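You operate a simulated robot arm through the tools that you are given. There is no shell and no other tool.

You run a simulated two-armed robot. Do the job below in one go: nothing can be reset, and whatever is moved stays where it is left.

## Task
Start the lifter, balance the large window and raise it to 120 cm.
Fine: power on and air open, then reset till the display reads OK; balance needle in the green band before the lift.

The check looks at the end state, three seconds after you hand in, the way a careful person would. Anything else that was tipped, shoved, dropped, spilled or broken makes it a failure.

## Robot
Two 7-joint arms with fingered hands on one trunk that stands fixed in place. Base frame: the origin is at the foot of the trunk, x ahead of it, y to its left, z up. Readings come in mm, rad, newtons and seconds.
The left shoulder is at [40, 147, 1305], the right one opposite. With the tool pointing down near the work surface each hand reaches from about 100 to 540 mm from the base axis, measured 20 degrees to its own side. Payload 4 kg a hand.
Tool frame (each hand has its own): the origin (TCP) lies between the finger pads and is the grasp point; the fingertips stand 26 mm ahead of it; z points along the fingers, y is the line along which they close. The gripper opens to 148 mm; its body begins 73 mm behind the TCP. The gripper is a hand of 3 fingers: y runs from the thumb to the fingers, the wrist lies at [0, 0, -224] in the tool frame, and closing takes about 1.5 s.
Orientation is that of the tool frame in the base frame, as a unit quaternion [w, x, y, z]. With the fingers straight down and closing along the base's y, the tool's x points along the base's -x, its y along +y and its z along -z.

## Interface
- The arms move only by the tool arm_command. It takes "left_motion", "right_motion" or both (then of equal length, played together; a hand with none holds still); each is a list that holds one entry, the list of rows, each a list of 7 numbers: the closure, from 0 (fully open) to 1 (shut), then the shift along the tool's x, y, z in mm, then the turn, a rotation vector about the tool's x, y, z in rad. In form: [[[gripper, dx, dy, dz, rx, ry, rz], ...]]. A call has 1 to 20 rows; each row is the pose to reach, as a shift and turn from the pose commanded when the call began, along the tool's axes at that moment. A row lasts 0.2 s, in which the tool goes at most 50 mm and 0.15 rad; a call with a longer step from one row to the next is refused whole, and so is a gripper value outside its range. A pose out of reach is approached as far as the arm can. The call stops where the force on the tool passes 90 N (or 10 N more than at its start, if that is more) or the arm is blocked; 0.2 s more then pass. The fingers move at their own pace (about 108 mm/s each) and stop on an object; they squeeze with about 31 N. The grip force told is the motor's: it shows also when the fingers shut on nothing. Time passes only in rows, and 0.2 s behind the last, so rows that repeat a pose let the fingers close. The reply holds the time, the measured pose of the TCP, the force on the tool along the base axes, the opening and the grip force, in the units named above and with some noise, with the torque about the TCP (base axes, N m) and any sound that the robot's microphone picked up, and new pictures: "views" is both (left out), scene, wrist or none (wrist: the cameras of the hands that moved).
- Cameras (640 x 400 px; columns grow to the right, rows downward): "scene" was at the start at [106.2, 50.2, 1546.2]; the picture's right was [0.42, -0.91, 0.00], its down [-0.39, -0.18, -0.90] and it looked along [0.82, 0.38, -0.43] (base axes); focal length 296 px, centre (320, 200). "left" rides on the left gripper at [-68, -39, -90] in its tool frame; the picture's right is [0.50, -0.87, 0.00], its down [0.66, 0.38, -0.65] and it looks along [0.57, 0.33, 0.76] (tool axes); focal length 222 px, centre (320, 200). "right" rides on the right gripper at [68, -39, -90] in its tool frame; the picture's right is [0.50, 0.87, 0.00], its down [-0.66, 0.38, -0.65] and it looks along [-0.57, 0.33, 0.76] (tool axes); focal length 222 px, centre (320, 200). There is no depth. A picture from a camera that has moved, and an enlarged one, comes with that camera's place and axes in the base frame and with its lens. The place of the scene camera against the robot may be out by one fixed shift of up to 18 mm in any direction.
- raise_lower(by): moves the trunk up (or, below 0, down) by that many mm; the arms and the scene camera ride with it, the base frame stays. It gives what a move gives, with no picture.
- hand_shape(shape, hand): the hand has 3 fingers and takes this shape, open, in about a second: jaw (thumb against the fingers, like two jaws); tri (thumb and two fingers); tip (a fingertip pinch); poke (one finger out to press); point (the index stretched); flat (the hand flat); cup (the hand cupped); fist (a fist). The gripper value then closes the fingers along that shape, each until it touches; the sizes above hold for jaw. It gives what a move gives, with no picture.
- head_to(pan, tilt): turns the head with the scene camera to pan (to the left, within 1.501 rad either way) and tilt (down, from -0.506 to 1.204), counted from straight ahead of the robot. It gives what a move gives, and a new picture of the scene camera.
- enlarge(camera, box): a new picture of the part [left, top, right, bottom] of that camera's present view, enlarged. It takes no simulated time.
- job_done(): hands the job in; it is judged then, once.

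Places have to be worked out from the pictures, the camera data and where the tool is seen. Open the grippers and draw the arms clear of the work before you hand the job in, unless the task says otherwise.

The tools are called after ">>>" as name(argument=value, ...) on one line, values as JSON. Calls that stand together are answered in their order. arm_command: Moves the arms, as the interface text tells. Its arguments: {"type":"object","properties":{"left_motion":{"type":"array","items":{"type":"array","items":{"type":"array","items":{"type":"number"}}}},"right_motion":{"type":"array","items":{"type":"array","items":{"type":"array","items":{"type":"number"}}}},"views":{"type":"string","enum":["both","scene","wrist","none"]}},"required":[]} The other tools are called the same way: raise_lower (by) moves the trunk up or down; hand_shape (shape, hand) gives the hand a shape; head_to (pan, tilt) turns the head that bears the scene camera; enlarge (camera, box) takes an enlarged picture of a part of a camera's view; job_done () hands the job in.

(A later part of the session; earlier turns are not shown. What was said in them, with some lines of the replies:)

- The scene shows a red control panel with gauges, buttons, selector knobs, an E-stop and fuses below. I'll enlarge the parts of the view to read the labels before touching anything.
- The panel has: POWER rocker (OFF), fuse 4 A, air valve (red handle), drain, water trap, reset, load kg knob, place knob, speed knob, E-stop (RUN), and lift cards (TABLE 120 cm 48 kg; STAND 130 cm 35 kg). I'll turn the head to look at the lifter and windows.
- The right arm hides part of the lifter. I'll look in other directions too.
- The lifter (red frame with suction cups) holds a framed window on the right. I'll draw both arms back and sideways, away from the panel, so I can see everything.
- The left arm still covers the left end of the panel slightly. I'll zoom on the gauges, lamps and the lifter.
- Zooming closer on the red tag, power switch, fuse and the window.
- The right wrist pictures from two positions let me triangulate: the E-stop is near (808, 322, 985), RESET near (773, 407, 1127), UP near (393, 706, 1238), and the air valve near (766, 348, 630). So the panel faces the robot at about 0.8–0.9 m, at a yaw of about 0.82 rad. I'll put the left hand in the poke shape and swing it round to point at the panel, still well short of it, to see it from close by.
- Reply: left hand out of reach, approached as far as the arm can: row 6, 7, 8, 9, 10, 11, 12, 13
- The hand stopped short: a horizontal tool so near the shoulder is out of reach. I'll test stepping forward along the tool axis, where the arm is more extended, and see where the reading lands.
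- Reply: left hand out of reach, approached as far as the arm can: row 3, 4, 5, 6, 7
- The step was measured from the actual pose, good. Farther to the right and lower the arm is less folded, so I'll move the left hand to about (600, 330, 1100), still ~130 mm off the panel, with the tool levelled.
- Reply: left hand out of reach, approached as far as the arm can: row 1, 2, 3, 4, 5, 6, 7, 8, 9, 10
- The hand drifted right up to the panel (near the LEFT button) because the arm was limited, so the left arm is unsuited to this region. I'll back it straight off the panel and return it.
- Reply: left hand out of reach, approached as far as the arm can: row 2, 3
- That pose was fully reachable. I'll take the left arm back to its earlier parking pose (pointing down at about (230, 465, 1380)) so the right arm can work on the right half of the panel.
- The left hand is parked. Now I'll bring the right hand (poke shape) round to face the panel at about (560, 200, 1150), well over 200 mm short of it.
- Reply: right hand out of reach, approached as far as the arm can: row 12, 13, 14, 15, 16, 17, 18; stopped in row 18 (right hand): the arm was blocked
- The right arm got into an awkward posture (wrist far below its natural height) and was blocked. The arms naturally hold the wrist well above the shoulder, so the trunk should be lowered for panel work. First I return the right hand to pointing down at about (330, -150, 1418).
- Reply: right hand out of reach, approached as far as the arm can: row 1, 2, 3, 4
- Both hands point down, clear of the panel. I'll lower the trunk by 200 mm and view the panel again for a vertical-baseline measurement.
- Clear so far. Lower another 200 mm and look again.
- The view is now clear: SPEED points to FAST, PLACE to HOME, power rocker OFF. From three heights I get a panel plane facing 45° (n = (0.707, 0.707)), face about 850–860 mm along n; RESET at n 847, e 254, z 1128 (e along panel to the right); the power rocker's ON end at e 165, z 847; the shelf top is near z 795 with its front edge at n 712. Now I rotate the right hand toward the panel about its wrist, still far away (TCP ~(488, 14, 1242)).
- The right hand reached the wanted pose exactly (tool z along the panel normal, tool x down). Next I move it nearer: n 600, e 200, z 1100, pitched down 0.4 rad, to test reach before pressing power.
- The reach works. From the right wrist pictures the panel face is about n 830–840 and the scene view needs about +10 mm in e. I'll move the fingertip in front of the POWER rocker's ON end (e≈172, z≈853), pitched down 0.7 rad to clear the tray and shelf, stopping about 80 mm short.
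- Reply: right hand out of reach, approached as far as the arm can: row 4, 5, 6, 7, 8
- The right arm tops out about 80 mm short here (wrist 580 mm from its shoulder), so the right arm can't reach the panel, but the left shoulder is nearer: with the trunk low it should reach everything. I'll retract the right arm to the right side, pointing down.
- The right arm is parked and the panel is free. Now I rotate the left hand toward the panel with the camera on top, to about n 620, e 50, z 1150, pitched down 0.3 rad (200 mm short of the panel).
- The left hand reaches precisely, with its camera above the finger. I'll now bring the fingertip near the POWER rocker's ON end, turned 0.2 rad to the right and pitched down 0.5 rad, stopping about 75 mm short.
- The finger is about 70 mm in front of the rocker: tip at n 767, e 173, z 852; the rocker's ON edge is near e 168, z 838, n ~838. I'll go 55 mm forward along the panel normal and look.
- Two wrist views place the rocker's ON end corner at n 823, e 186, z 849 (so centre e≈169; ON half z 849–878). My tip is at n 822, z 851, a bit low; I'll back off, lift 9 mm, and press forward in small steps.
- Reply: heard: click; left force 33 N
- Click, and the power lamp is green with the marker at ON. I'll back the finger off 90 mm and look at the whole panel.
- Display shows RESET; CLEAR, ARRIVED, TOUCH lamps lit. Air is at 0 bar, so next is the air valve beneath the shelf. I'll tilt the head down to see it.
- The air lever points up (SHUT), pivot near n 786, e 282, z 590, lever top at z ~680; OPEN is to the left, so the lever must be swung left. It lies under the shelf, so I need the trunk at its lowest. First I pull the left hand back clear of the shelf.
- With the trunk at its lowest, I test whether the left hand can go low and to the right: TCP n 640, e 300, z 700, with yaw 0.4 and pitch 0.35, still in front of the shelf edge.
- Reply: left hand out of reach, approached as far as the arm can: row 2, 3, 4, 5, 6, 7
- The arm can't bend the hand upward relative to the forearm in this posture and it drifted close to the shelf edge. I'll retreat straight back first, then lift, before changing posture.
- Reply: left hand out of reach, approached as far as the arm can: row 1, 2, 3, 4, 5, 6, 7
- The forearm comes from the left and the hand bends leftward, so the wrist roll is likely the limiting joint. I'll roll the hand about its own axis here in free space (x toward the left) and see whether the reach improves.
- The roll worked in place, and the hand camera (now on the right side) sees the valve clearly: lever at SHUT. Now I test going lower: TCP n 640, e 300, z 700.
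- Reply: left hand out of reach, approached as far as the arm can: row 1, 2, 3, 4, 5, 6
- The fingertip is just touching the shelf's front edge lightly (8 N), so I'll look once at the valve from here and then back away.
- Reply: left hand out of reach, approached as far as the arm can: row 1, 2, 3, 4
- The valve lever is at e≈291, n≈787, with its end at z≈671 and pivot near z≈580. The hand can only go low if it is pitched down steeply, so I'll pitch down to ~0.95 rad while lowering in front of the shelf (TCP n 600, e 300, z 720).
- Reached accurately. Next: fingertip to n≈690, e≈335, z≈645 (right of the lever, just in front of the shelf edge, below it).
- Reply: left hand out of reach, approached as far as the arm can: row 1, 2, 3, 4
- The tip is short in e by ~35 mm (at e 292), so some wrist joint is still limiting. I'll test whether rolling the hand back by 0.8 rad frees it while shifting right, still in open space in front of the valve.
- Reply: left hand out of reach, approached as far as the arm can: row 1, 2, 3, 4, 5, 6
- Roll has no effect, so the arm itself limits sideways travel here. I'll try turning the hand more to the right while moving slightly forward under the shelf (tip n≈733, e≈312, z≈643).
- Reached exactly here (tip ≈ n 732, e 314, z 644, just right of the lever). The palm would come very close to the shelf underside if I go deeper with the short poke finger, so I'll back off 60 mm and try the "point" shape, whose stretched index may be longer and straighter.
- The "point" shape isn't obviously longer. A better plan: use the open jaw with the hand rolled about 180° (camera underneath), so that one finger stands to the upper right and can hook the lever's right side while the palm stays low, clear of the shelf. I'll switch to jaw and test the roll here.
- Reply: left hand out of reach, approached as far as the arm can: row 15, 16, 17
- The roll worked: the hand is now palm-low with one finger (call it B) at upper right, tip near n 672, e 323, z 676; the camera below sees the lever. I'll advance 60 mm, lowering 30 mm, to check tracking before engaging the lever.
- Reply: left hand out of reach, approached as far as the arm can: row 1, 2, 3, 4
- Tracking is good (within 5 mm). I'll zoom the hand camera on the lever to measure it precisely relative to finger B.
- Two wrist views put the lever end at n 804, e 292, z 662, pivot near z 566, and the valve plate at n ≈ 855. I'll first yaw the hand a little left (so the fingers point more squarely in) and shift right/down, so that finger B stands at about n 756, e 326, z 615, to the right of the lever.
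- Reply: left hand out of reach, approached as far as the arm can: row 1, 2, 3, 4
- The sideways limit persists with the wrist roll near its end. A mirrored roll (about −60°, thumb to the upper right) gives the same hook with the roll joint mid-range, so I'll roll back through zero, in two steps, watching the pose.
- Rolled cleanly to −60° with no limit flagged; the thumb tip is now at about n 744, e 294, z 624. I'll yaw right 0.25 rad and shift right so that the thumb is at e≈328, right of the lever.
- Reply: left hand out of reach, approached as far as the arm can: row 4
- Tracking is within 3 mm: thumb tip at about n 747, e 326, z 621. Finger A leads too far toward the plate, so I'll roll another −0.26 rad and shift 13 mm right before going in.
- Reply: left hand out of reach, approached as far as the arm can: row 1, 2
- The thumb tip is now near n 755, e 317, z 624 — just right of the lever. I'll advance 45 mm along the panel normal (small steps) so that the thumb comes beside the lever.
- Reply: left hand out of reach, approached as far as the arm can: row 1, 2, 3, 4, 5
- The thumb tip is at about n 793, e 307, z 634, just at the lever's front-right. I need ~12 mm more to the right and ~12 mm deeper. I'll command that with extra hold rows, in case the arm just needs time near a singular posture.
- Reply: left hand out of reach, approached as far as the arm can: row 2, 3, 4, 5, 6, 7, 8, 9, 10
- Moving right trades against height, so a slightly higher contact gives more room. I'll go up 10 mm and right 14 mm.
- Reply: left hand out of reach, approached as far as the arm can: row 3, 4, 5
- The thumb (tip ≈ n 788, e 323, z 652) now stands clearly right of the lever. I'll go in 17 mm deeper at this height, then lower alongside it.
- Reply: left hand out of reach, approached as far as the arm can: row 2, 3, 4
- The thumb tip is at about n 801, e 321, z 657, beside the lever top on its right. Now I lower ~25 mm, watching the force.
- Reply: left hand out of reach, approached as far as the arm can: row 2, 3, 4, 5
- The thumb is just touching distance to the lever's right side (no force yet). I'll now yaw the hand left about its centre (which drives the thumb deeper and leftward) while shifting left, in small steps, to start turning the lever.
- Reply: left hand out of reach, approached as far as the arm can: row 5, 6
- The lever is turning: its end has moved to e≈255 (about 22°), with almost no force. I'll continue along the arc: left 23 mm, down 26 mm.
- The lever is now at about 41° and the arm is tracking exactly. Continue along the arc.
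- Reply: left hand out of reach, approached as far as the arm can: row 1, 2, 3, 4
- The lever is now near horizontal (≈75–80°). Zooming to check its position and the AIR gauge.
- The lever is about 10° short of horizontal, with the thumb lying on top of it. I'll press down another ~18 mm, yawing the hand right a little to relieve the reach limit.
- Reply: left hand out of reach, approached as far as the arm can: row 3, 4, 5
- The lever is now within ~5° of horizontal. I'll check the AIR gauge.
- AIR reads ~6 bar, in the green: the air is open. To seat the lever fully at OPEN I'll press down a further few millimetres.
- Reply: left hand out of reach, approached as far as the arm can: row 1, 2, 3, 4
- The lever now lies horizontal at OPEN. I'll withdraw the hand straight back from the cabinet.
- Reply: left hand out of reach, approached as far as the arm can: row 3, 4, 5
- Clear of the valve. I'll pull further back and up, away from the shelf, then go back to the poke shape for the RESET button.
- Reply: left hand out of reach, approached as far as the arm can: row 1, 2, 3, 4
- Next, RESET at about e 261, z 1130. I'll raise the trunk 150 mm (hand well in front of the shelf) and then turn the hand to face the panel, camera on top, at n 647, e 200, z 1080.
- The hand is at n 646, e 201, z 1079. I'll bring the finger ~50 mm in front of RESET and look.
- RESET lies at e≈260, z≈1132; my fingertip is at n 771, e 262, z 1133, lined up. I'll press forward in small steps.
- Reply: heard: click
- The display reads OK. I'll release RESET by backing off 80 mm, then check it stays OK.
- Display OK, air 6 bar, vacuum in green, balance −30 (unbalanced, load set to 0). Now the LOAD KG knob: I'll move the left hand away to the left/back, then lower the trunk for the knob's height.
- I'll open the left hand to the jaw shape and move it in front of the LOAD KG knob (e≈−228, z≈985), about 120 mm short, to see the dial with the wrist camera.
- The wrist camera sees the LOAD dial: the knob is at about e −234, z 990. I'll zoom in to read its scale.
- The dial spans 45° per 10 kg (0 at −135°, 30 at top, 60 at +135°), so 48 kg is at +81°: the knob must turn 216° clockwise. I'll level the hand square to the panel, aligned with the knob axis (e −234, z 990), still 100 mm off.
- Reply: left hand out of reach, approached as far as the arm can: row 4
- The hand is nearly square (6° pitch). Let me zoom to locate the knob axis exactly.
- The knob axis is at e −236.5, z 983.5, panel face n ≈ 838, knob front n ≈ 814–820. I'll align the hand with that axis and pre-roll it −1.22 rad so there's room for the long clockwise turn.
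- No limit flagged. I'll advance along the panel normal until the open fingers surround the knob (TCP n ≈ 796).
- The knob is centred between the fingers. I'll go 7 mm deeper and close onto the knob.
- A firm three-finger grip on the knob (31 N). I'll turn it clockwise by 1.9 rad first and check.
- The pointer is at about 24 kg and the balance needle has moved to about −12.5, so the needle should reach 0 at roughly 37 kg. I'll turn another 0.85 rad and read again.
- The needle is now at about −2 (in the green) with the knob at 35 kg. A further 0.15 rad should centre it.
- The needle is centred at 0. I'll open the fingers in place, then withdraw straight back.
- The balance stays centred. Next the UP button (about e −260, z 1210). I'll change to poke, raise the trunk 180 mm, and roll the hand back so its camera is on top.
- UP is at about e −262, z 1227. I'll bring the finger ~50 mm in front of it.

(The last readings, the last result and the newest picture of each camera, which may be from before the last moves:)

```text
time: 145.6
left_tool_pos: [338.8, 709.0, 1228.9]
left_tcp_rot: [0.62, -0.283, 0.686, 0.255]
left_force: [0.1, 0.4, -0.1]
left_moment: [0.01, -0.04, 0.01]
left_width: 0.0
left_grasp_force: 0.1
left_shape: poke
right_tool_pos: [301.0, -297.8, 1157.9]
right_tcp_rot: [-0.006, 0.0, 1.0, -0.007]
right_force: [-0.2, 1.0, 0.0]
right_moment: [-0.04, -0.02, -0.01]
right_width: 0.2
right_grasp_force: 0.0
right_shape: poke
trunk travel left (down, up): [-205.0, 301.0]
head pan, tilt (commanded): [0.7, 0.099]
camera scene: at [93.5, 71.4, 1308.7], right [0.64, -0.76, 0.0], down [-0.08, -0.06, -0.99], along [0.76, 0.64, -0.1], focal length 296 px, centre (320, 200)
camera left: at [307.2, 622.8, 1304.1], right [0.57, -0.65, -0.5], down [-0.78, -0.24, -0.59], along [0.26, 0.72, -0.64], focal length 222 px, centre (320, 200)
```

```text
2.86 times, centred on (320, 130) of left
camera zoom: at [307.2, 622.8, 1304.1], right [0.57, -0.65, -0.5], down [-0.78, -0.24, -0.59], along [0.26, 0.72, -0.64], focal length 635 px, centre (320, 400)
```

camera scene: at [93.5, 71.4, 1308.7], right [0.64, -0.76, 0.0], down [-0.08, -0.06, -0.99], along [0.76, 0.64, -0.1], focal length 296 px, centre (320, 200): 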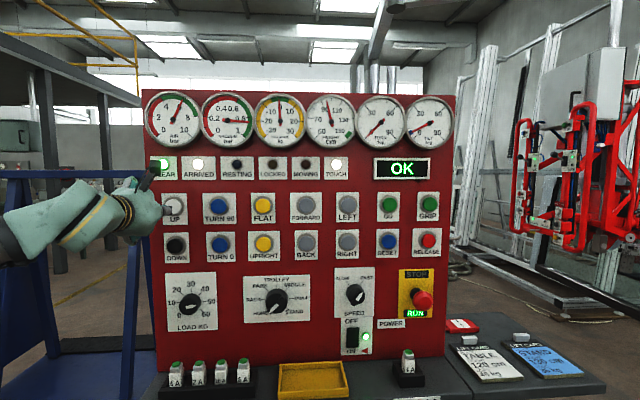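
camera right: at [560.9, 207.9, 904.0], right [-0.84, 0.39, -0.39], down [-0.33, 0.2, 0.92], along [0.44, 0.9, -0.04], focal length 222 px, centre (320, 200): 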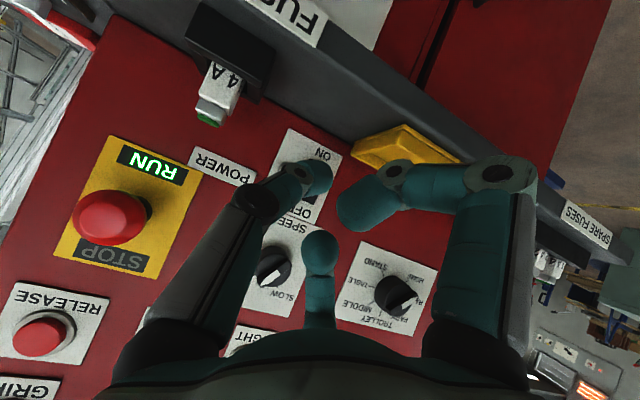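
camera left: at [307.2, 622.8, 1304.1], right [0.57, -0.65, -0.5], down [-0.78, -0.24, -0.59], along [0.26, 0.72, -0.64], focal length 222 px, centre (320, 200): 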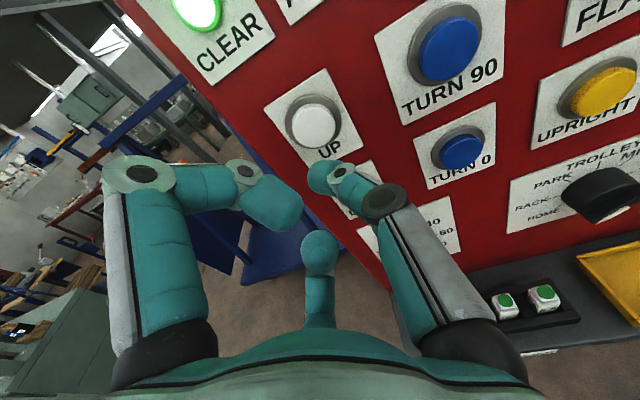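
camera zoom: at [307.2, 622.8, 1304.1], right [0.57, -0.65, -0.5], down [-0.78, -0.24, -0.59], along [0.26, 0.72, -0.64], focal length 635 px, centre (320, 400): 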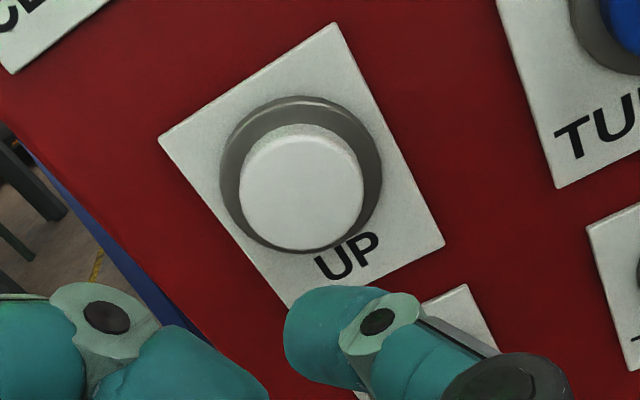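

The tip is lined up with UP (cap at n 821, e −263, z 1228). I'll give a short tap first to learn how fast the lifter moves: press to about 55 mm forward for one row and release.

>>> arm_command(left_motion=[[[0, -4, 0.8, 22, 0, 0, 0], [0, -6, 1.5, 39.8, 0, 0, 0], [0, -6.9, 1.6, 47.8, 0, 0, 0], [0, -7.6, 1.6, 54.8, 0, 0, 0], [0, -7.6, 1.6, 54.8, 0, 0, 0], [0, -6, 1.5, 39.8, 0, 0, 0]]], views="both")

>>> enlarge(camera="scene", box=[280, 80, 400, 155])

```text
time: 147.0
left_tool_pos: [364.1, 738.9, 1231.5]
left_tcp_rot: [0.62, -0.283, 0.685, 0.256]
left_force: [-0.8, 0.0, 0.1]
left_moment: [0.0, 0.02, -0.04]
left_width: 0.0
left_grasp_force: 0.1
left_shape: poke
right_tool_pos: [298.9, -297.5, 1157.4]
right_tcp_rot: [-0.005, 0.0, 1.0, -0.006]
right_force: [-0.9, 0.0, 0.7]
right_moment: [0.02, -0.01, 0.03]
right_width: 0.0
right_grasp_force: 0.0
right_shape: poke
trunk travel left (down, up): [-205.0, 301.0]
head pan, tilt (commanded): [0.7, 0.099]
camera scene: at [92.2, 70.3, 1308.9], right [0.64, -0.77, 0.0], down [-0.08, -0.06, -1.0], along [0.76, 0.64, -0.1], focal length 296 px, centre (320, 200)
camera left: at [333.3, 651.0, 1307.1], right [0.57, -0.65, -0.5], down [-0.77, -0.24, -0.59], along [0.26, 0.72, -0.64], focal length 222 px, centre (320, 200)
```

scene: 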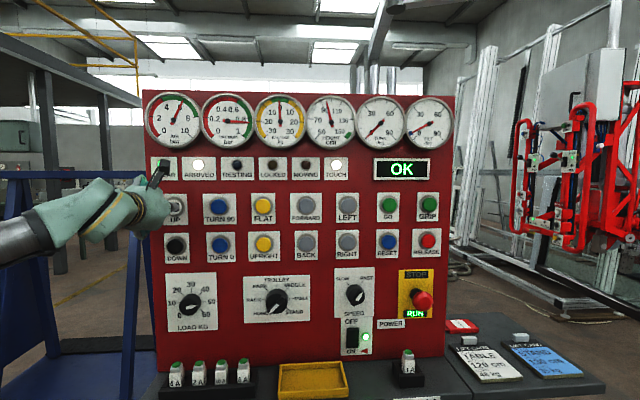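
left: 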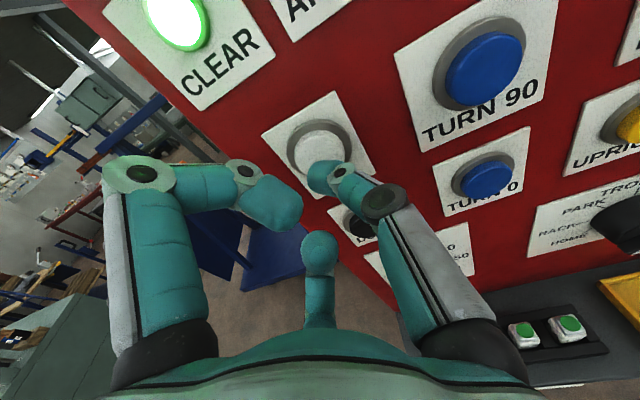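

```text
5.33 times, centred on (340, 118) of scene
camera zoom: at [92.2, 70.3, 1308.9], right [0.64, -0.77, 0.0], down [-0.08, -0.06, -1.0], along [0.76, 0.64, -0.1], focal length 1578 px, centre (213, 640)
```

zoom: 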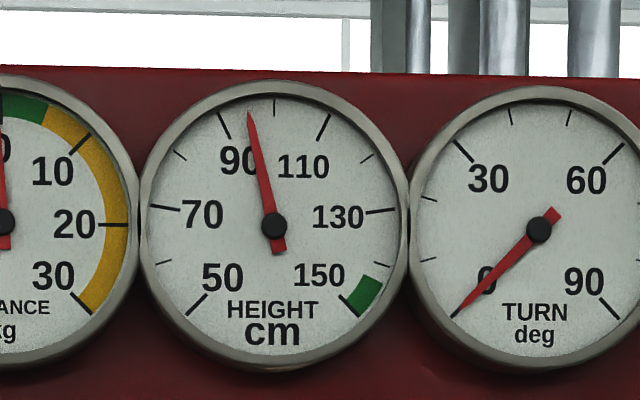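

No click yet, height still ~95.4 cm (2.7° per cm on the dial). I'll press slightly deeper.

>>> arm_command(left_motion=[[[0, -1.2, 0, 12, 0, 0, 0], [0, -1.7, 0, 17, 0, 0, 0], [0, -2, 0, 20, 0, 0, 0], [0, 0, 0, 0, 0, 0, 0]]], views="wrist")

>>> enlarge(camera="scene", box=[280, 80, 400, 155])

```text
time: 148.0
left_tool_pos: [363.2, 737.4, 1231.5]
left_tcp_rot: [0.621, -0.281, 0.686, 0.255]
left_force: [0.5, -0.7, 0.7]
left_moment: [-0.01, 0.02, 0.04]
left_width: 0.2
left_grasp_force: 0.1
left_shape: poke
right_tool_pos: [299.0, -298.2, 1157.5]
right_tcp_rot: [-0.006, -0.002, 1.0, -0.005]
right_force: [-0.4, -0.2, 0.1]
right_moment: [0.02, 0.0, -0.01]
right_width: 0.1
right_grasp_force: 0.0
right_shape: poke
trunk travel left (down, up): [-205.0, 301.0]
head pan, tilt (commanded): [0.7, 0.099]
heard: click
camera left: at [332.9, 650.3, 1307.0], right [0.57, -0.65, -0.5], down [-0.78, -0.23, -0.59], along [0.26, 0.72, -0.64], focal length 222 px, centre (320, 200)
```

left: 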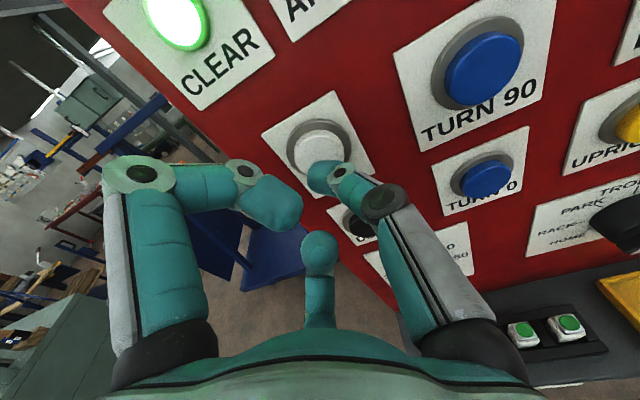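

```text
5.33 times, centred on (340, 118) of scene
camera zoom: at [91.9, 70.3, 1308.9], right [0.64, -0.77, 0.0], down [-0.08, -0.06, -1.0], along [0.76, 0.64, -0.1], focal length 1578 px, centre (213, 640)
```

zoom: 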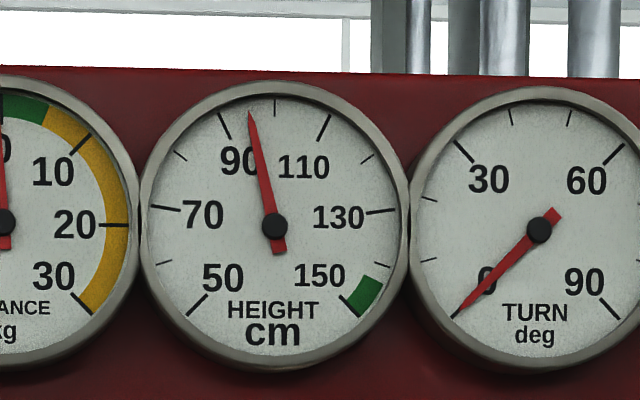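

Click heard and the needle moved only slightly (~0.4 cm), so the lift is gentle. I'll hold UP for about 2 s and read again.

>>> arm_command(left_motion=[[[0, -1.2, 0, 12, 0, 0, 0], [0, -1.7, 0, 17, 0, 0, 0], [0, -2, 0, 20, 0, 0, 0], [0, -2, 0, 20, 0, 0, 0], [0, -2, 0, 20, 0, 0, 0], [0, -2, 0, 20, 0, 0, 0], [0, -2, 0, 20, 0, 0, 0], [0, -2, 0, 20, 0, 0, 0], [0, -2, 0, 20, 0, 0, 0], [0, -2, 0, 20, 0, 0, 0], [0, -2, 0, 20, 0, 0, 0], [0, -2, 0, 20, 0, 0, 0], [0, 0, 0, 0, 0, 0, 0]]], views="scene")

>>> enlarge(camera="scene", box=[280, 80, 400, 155])

```text
time: 150.8
left_tool_pos: [364.1, 737.9, 1231.4]
left_tcp_rot: [0.62, -0.283, 0.686, 0.256]
left_force: [-0.2, 0.0, 0.0]
left_moment: [-0.01, 0.01, 0.02]
left_width: 0.0
left_grasp_force: 0.1
left_shape: poke
right_tool_pos: [299.6, -298.0, 1159.4]
right_tcp_rot: [-0.005, -0.001, 1.0, -0.007]
right_force: [-0.9, -0.9, -0.9]
right_moment: [0.03, -0.02, 0.03]
right_width: 0.0
right_grasp_force: 0.2
right_shape: poke
trunk travel left (down, up): [-205.0, 301.0]
head pan, tilt (commanded): [0.7, 0.099]
heard: click
camera scene: at [92.0, 70.4, 1308.9], right [0.64, -0.77, 0.0], down [-0.08, -0.06, -1.0], along [0.76, 0.64, -0.1], focal length 296 px, centre (320, 200)
```

scene: 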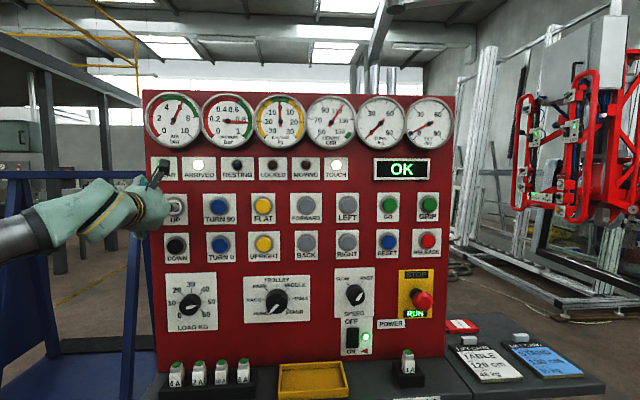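

```text
5.33 times, centred on (340, 118) of scene
camera zoom: at [92.0, 70.4, 1308.9], right [0.64, -0.77, 0.0], down [-0.08, -0.06, -1.0], along [0.76, 0.64, -0.1], focal length 1578 px, centre (213, 640)
```

zoom: 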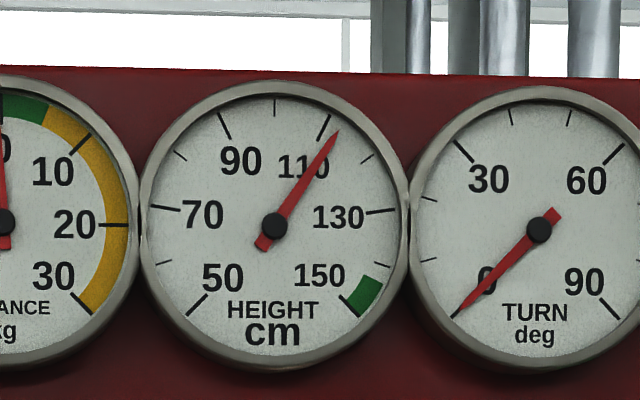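

Height is now ~112.9 cm (about 9 cm/s while held). I need ~7 cm more; I'll hold for three extra rows (~6 cm) and then fine-tune with taps.

>>> arm_command(left_motion=[[[0, -1.2, 0, 12, 0, 0, 0], [0, -1.7, 0, 17, 0, 0, 0], [0, -2, 0, 20, 0, 0, 0], [0, -2, 0, 20, 0, 0, 0], [0, -2, 0, 20, 0, 0, 0], [0, -2, 0, 20, 0, 0, 0], [0, 0, 0, 0, 0, 0, 0]]], views="scene")

>>> enlarge(camera="scene", box=[300, 85, 365, 150])

```text
time: 152.4
left_tool_pos: [363.9, 737.3, 1232.7]
left_tcp_rot: [0.62, -0.282, 0.686, 0.256]
left_force: [-0.8, -0.2, -0.2]
left_moment: [0.04, 0.0, -0.01]
left_width: 0.0
left_grasp_force: 0.1
left_shape: poke
right_tool_pos: [300.0, -299.5, 1159.7]
right_tcp_rot: [-0.005, -0.001, 1.0, -0.007]
right_force: [-0.7, -0.5, 0.5]
right_moment: [-0.01, 0.0, 0.0]
right_width: 0.1
right_grasp_force: 0.1
right_shape: poke
trunk travel left (down, up): [-205.0, 301.0]
head pan, tilt (commanded): [0.7, 0.099]
heard: click
camera scene: at [92.0, 70.3, 1308.9], right [0.64, -0.77, 0.0], down [-0.08, -0.06, -1.0], along [0.76, 0.64, -0.1], focal length 296 px, centre (320, 200)
```

scene: 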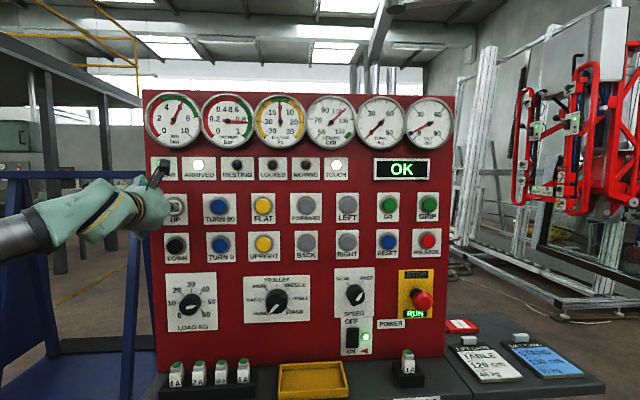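

```text
6.15 times, centred on (332, 118) of scene
camera zoom: at [92.0, 70.3, 1308.9], right [0.64, -0.77, 0.0], down [-0.08, -0.06, -1.0], along [0.76, 0.64, -0.1], focal length 1820 px, centre (243, 708)
```

zoom: 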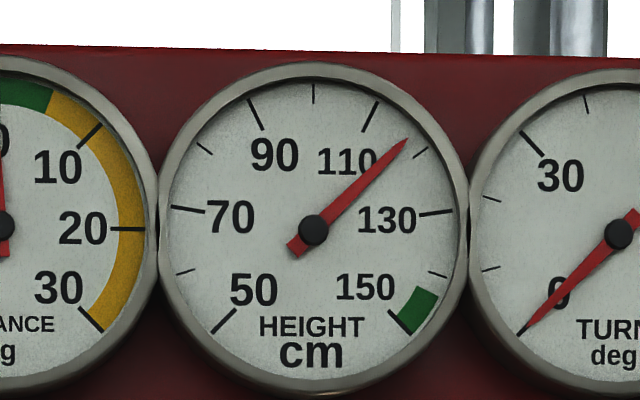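

Height ≈ 117.0 cm. A three-row press should add about 2.5 cm.

>>> arm_command(left_motion=[[[0, -1.2, 0, 12, 0, 0, 0], [0, -1.7, 0, 17, 0, 0, 0], [0, -2, 0, 20, 0, 0, 0], [0, -2, 0, 20, 0, 0, 0], [0, -2, 0, 20, 0, 0, 0], [0, 0, 0, 0, 0, 0, 0]]], views="none")

>>> enlarge(camera="scene", box=[300, 85, 365, 150])

```text
time: 153.8
left_tool_pos: [364.2, 738.1, 1232.0]
left_tcp_rot: [0.62, -0.283, 0.686, 0.256]
left_force: [-0.5, -0.1, 0.7]
left_moment: [0.0, 0.03, 0.03]
left_width: 0.3
left_grasp_force: 0.0
left_shape: poke
right_tool_pos: [299.9, -297.5, 1159.4]
right_tcp_rot: [-0.005, -0.001, 1.0, -0.006]
right_force: [-0.8, -0.4, 0.5]
right_moment: [-0.01, -0.01, 0.01]
right_width: 0.0
right_grasp_force: 0.0
right_shape: poke
trunk travel left (down, up): [-205.0, 301.0]
head pan, tilt (commanded): [0.7, 0.099]
heard: click
```

```text
6.15 times, centred on (332, 118) of scene
camera zoom: at [92.1, 70.4, 1308.9], right [0.64, -0.77, 0.0], down [-0.08, -0.06, -1.0], along [0.76, 0.64, -0.1], focal length 1820 px, centre (243, 708)
```

zoom: 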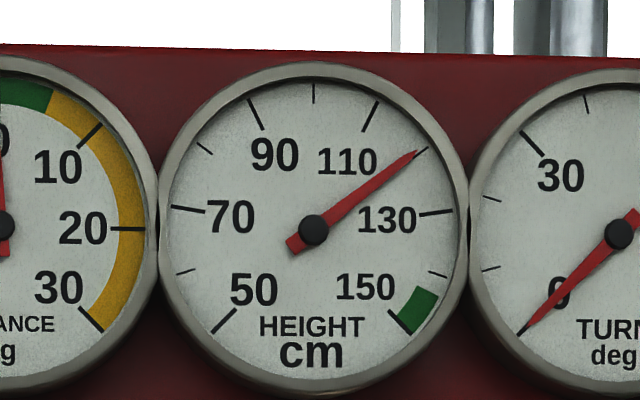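

Very close: about 119.5 cm. I'll zoom further to compare the needle with the 120 tick.

>>> enlarge(camera="scene", box=[325, 95, 350, 115])

```text
16.00 times, centred on (338, 105) of scene
camera zoom: at [92.1, 70.4, 1308.9], right [0.64, -0.77, 0.0], down [-0.08, -0.06, -1.0], along [0.76, 0.64, -0.1], focal length 4733 px, centre (40, 1720)
```

zoom: 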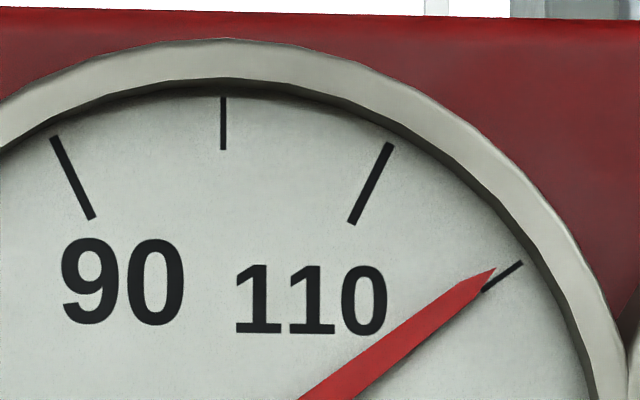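

The needle reads about 119.6 cm; one more short tap (+0.4 cm) should bring it to 120.

>>> arm_command(left_motion=[[[0, -1.2, 0, 12, 0, 0, 0], [0, -1.7, 0, 17, 0, 0, 0], [0, -2, 0, 20, 0, 0, 0], [0, 0, 0, 0, 0, 0, 0]]], views="none")

>>> enlarge(camera="scene", box=[325, 95, 350, 115])

>>> enlarge(camera="scene", box=[300, 85, 365, 150])

```text
time: 154.8
left_tool_pos: [365.1, 736.6, 1231.7]
left_tcp_rot: [0.62, -0.282, 0.686, 0.255]
left_force: [-0.3, -0.1, 0.0]
left_moment: [0.02, 0.0, -0.01]
left_width: 0.1
left_grasp_force: 0.1
left_shape: poke
right_tool_pos: [300.2, -298.4, 1159.0]
right_tcp_rot: [-0.005, -0.001, 1.0, -0.006]
right_force: [-0.4, 0.0, 0.2]
right_moment: [-0.01, -0.05, -0.03]
right_width: 0.1
right_grasp_force: 0.1
right_shape: poke
trunk travel left (down, up): [-205.0, 301.0]
head pan, tilt (commanded): [0.7, 0.099]
heard: click
```

```text
16.00 times, centred on (338, 105) of scene
camera zoom: at [91.9, 70.3, 1308.9], right [0.64, -0.77, 0.0], down [-0.08, -0.06, -1.0], along [0.76, 0.64, -0.1], focal length 4733 px, centre (40, 1720)
```

zoom: 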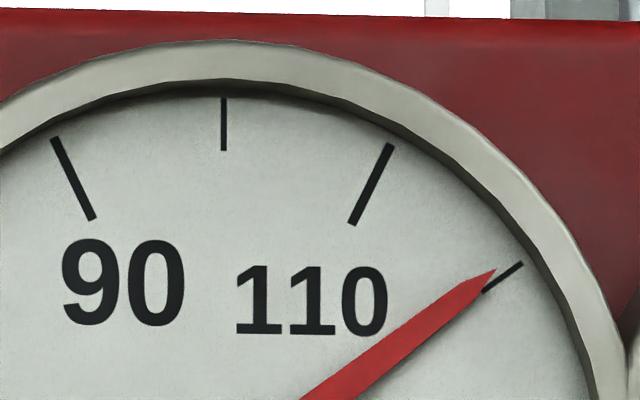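

```text
6.15 times, centred on (332, 118) of scene
camera zoom: at [91.9, 70.3, 1308.9], right [0.64, -0.77, 0.0], down [-0.08, -0.06, -1.0], along [0.76, 0.64, -0.1], focal length 1820 px, centre (243, 708)
```

zoom: 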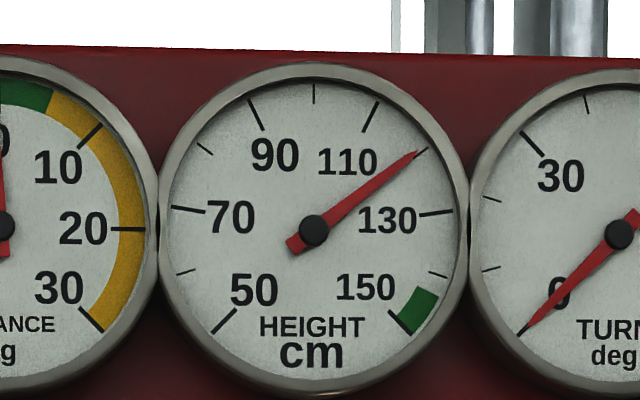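

Only ~0.1 cm gained; height ≈ 119.7. I'll do one slightly longer tap.

>>> arm_command(left_motion=[[[0, -1.2, 0, 12, 0, 0, 0], [0, -1.9, 0, 19, 0, 0, 0], [0, -2, 0, 20, 0, 0, 0], [0, 0, 0, 0, 0, 0, 0]]], views="none")

>>> enlarge(camera="scene", box=[325, 95, 350, 115])

```text
time: 155.8
left_tool_pos: [364.3, 736.4, 1230.6]
left_tcp_rot: [0.621, -0.282, 0.686, 0.255]
left_force: [0.0, -0.5, 0.5]
left_moment: [0.01, -0.02, -0.01]
left_width: 0.0
left_grasp_force: 0.0
left_shape: poke
right_tool_pos: [300.3, -297.6, 1158.6]
right_tcp_rot: [-0.006, -0.001, 1.0, -0.006]
right_force: [0.5, -1.1, 0.5]
right_moment: [0.01, -0.02, 0.0]
right_width: 0.1
right_grasp_force: 0.1
right_shape: poke
trunk travel left (down, up): [-205.0, 301.0]
head pan, tilt (commanded): [0.7, 0.099]
heard: click
```

```text
16.00 times, centred on (338, 105) of scene
camera zoom: at [91.9, 70.4, 1308.9], right [0.64, -0.77, 0.0], down [-0.08, -0.06, -1.0], along [0.76, 0.64, -0.1], focal length 4733 px, centre (40, 1720)
```

zoom: 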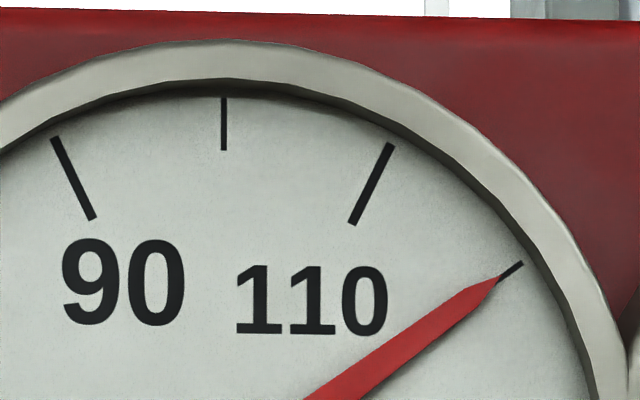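

The needle sits on the 120 tick. I'll withdraw the hand straight back, clear of the panel.

>>> arm_command(left_motion=[[[0, 0, 0, -20, 0, 0, 0], [0, 0, 0, -50, 0, 0, 0], [0, 0, 0, -85, 0, 0, 0], [0, 0, 0, -120, 0, 0, 0], [0, 0, 0, -150, 0, 0, 0]]], views="scene")

>>> enlarge(camera="scene", box=[130, 80, 330, 205])

>>> enlarge(camera="scene", box=[270, 80, 470, 205])

```text
time: 157.0
left_tool_pos: [258.2, 633.1, 1247.4]
left_tcp_rot: [0.62, -0.283, 0.686, 0.256]
left_force: [-0.4, -0.3, 0.2]
left_moment: [0.02, 0.0, -0.01]
left_width: 0.0
left_grasp_force: 0.0
left_shape: poke
right_tool_pos: [299.9, -298.4, 1157.7]
right_tcp_rot: [-0.006, -0.001, 1.0, -0.006]
right_force: [0.7, 0.3, 0.5]
right_moment: [0.0, 0.0, 0.0]
right_width: 0.1
right_grasp_force: 0.0
right_shape: poke
trunk travel left (down, up): [-205.0, 301.0]
head pan, tilt (commanded): [0.7, 0.099]
camera scene: at [92.1, 70.2, 1308.9], right [0.64, -0.77, 0.0], down [-0.08, -0.06, -1.0], along [0.76, 0.64, -0.1], focal length 296 px, centre (320, 200)
```

scene: 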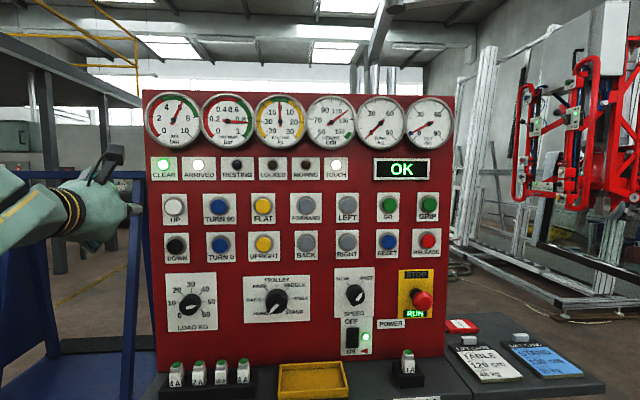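

```text
3.20 times, centred on (230, 142) of scene
camera zoom: at [92.1, 70.2, 1308.9], right [0.64, -0.77, 0.0], down [-0.08, -0.06, -1.0], along [0.76, 0.64, -0.1], focal length 947 px, centre (608, 384)
```

zoom: 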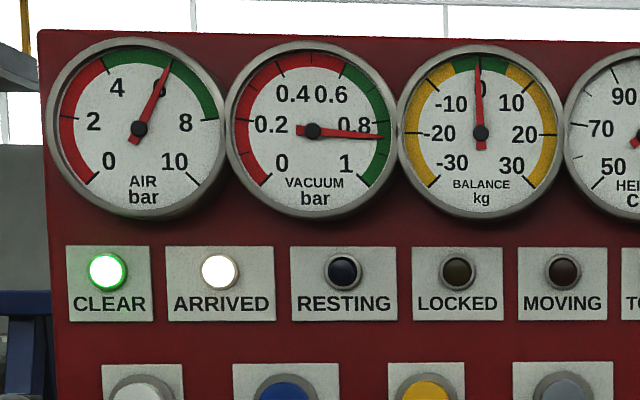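

```text
3.20 times, centred on (370, 142) of scene
camera zoom: at [92.1, 70.2, 1308.9], right [0.64, -0.77, 0.0], down [-0.08, -0.06, -1.0], along [0.76, 0.64, -0.1], focal length 947 px, centre (160, 384)
```

zoom: 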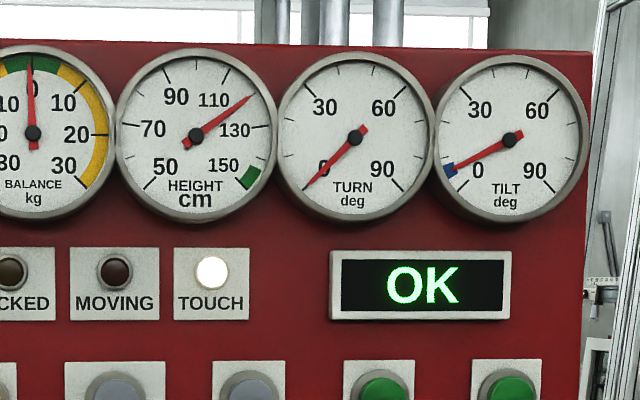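

Everything reads right: OK, air 6 bar, vacuum green, balance 0, height 120. I'll check the lower cabinet, shelf and the lifter too.

>>> head_to(pan=0.55, tilt=0.7)

>>> enlarge(camera="scene", box=[220, 150, 420, 290])

>>> head_to(pan=0.0, tilt=0.1)

```text
time: 158.0
left_tool_pos: [260.4, 632.5, 1246.2]
left_tcp_rot: [0.62, -0.282, 0.686, 0.256]
left_force: [-0.1, 0.0, 0.9]
left_moment: [-0.01, 0.03, 0.0]
left_width: 0.0
left_grasp_force: 0.1
left_shape: poke
right_tool_pos: [300.5, -297.3, 1159.4]
right_tcp_rot: [-0.006, -0.001, 1.0, -0.006]
right_force: [0.2, -0.3, -0.3]
right_moment: [-0.03, -0.03, -0.02]
right_width: 0.0
right_grasp_force: 0.0
right_shape: poke
trunk travel left (down, up): [-205.0, 301.0]
head pan, tilt (commanded): [0.55, 0.7]
camera scene: at [94.9, 56.0, 1254.1], right [0.52, -0.85, 0.0], down [-0.55, -0.34, -0.77], along [0.65, 0.4, -0.64], focal length 296 px, centre (320, 200)
```

scene: 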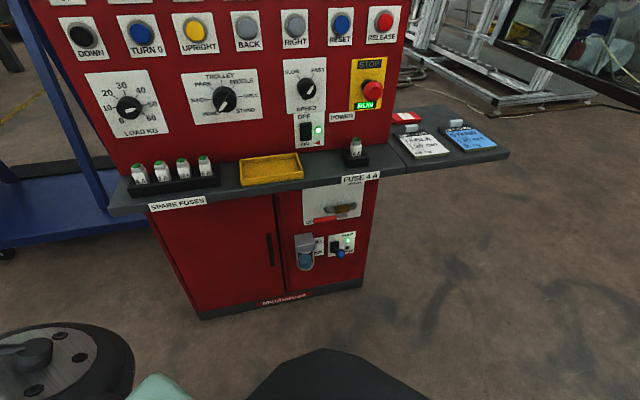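

```text
2.86 times, centred on (320, 220) of scene
camera zoom: at [94.9, 56.0, 1254.1], right [0.52, -0.85, 0.0], down [-0.55, -0.34, -0.77], along [0.65, 0.4, -0.64], focal length 845 px, centre (320, 143)
```

zoom: 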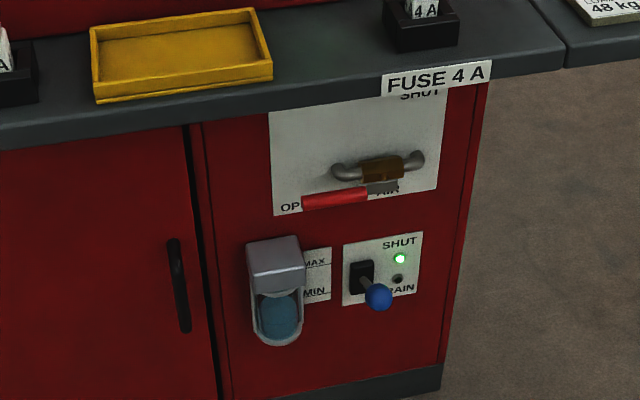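

```text
time: 159.0
left_tool_pos: [259.8, 633.8, 1245.4]
left_tcp_rot: [0.62, -0.282, 0.686, 0.255]
left_force: [-0.2, 0.5, 0.5]
left_moment: [-0.04, -0.05, 0.03]
left_width: 0.1
left_grasp_force: 0.1
left_shape: poke
right_tool_pos: [300.8, -296.1, 1157.4]
right_tcp_rot: [-0.006, -0.001, 1.0, -0.006]
right_force: [0.1, -0.4, -0.4]
right_moment: [0.0, 0.0, -0.01]
right_width: 0.0
right_grasp_force: 0.1
right_shape: poke
trunk travel left (down, up): [-205.0, 301.0]
head pan, tilt (commanded): [0.0, 0.099]
camera scene: at [114.6, 11.7, 1308.7], right [0.0, -1.0, 0.0], down [-0.1, 0.0, -0.99], along [0.99, 0.0, -0.1], focal length 296 px, centre (320, 200)
```

scene: 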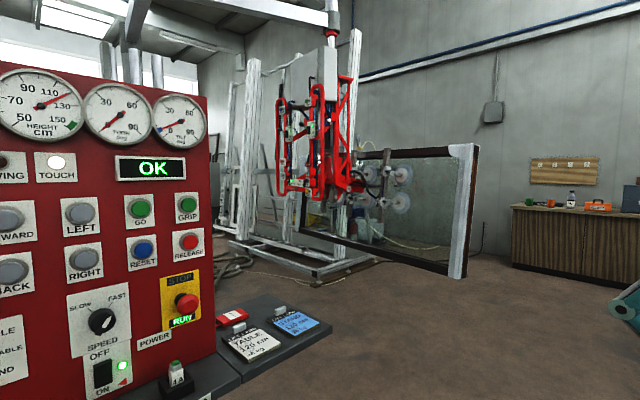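

The lever is at OPEN, drain SHUT, shelf items untouched, and the large window hangs raised. I'll open both hands (jaw shape) and draw the left arm further back to finish.

>>> hand_shape(hand="left", shape="jaw")

>>> hand_shape(hand="right", shape="jaw")

>>> arm_command(left_motion=[[[0, 0, 0, -20, 0, 0.1, 0], [0, 0, 0, -40, 0, 0.2, 0], [0, 0, 0, -60, 0, 0.3, 0], [0, 0, 0, -80, 0, 0.4, 0], [0, 0, 0, -100, 0, 0.5, 0], [0, 0, 0, -120, 0, 0.6, 0]]], views="none")

>>> head_to(pan=0.6, tilt=0.2)

>>> enlarge(camera="scene", box=[160, 60, 480, 260])

```text
time: 159.9
left_tool_pos: [259.7, 633.2, 1246.4]
left_tcp_rot: [0.62, -0.282, 0.686, 0.256]
left_force: [-0.2, -1.0, 0.8]
left_moment: [0.01, -0.01, -0.01]
left_width: 148.1
left_grasp_force: 0.1
left_shape: jaw
right_tool_pos: [299.9, -297.8, 1158.8]
right_tcp_rot: [-0.007, 0.0, 1.0, -0.007]
right_force: [0.0, -0.8, 0.2]
right_moment: [0.0, 0.0, -0.01]
right_width: 0.2
right_grasp_force: 0.0
right_shape: poke
trunk travel left (down, up): [-205.0, 301.0]
head pan, tilt (commanded): [0.0, 0.099]
```

```text
time: 160.8
left_tool_pos: [258.8, 634.0, 1245.5]
left_tcp_rot: [0.62, -0.282, 0.686, 0.255]
left_force: [0.0, 0.4, -0.4]
left_moment: [0.01, 0.01, -0.01]
left_width: 147.9
left_grasp_force: 0.0
left_shape: jaw
right_tool_pos: [300.6, -297.9, 1159.1]
right_tcp_rot: [-0.006, 0.0, 1.0, -0.006]
right_force: [0.0, 0.0, -0.3]
right_moment: [-0.01, 0.01, 0.0]
right_width: 147.9
right_grasp_force: 0.0
right_shape: jaw
trunk travel left (down, up): [-205.0, 301.0]
head pan, tilt (commanded): [0.0, 0.099]
```

```text
time: 162.2
left_tool_pos: [172.5, 547.6, 1258.2]
left_tcp_rot: [0.388, -0.345, 0.839, 0.16]
left_force: [-0.4, 0.3, -0.4]
left_moment: [0.0, 0.0, 0.0]
left_width: 148.2
left_grasp_force: 0.0
left_shape: jaw
right_tool_pos: [300.4, -297.3, 1159.3]
right_tcp_rot: [-0.006, -0.001, 1.0, -0.006]
right_force: [0.4, -0.2, 0.4]
right_moment: [0.0, 0.0, -0.01]
right_width: 147.9
right_grasp_force: 0.1
right_shape: jaw
trunk travel left (down, up): [-205.0, 301.0]
head pan, tilt (commanded): [0.0, 0.099]
```

```text
time: 163.2
left_tool_pos: [173.9, 548.7, 1258.1]
left_tcp_rot: [0.39, -0.346, 0.838, 0.16]
left_force: [-0.3, 1.1, -0.2]
left_moment: [-0.01, 0.02, 0.0]
left_width: 147.7
left_grasp_force: 0.0
left_shape: jaw
right_tool_pos: [299.7, -296.8, 1158.4]
right_tcp_rot: [-0.007, -0.001, 1.0, -0.006]
right_force: [1.1, 0.9, 0.0]
right_moment: [0.01, 0.04, -0.01]
right_width: 148.0
right_grasp_force: 0.0
right_shape: jaw
trunk travel left (down, up): [-205.0, 301.0]
head pan, tilt (commanded): [0.6, 0.201]
camera scene: at [99.5, 64.1, 1299.4], right [0.56, -0.83, 0.0], down [-0.16, -0.11, -0.98], along [0.81, 0.55, -0.2], focal length 296 px, centre (320, 200)
```

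scene: 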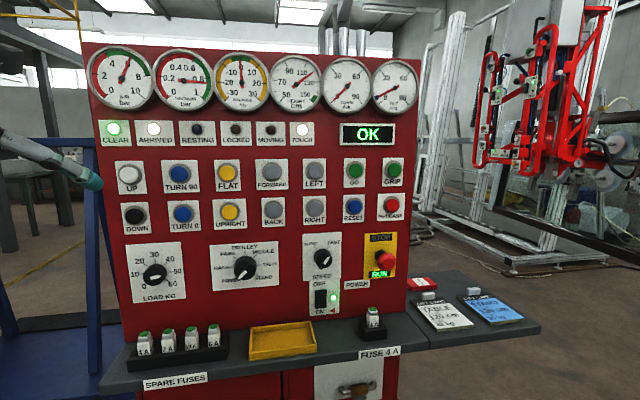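

```text
2.00 times, centred on (320, 160) of scene
camera zoom: at [99.5, 64.1, 1299.4], right [0.56, -0.83, 0.0], down [-0.16, -0.11, -0.98], along [0.81, 0.55, -0.2], focal length 592 px, centre (320, 280)
```

zoom: 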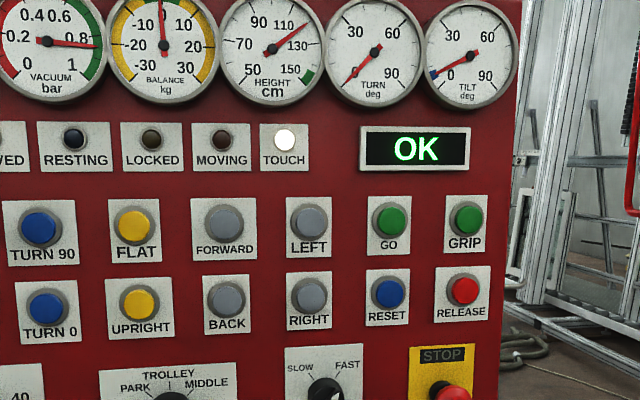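

The panel is steady: display OK, power on, air 6 bar, balance needle centred in the green, height at 120 cm and MOVING off. Both hands are open and both arms are clear, so I'm handing the job in.

>>> job_done()

```text
The job is handed in.
```

The lifter is running, the large window is balanced, and it hangs at 120 cm on the height dial. I've handed the job in.

- **Start-up:** the power is on and the air lever is at OPEN, reading about 6 bar. One press of RESET brought the display to OK, and it still read OK at the end.
- **Balance:** I set LOAD KG by the balance needle, not the lift card. The 120 cm card (TABLE) says 48 kg, but the needle sat at 0 with the knob at about 37 kg. It was in the green before the lift and after it.
- **Lift:** I used UP with the speed left on FAST, a longer hold and then short taps. The final needle position is on the 120 cm tick, with the MOVING lamp off.
- **Contact along the way:** a fingertip lightly touched the front edge of the shelf once (about 8 N) while I was reaching for the air valve. Nothing on the shelf moved, and I saw nothing else disturbed.

Both hands are open and both arms are clear of the panel.
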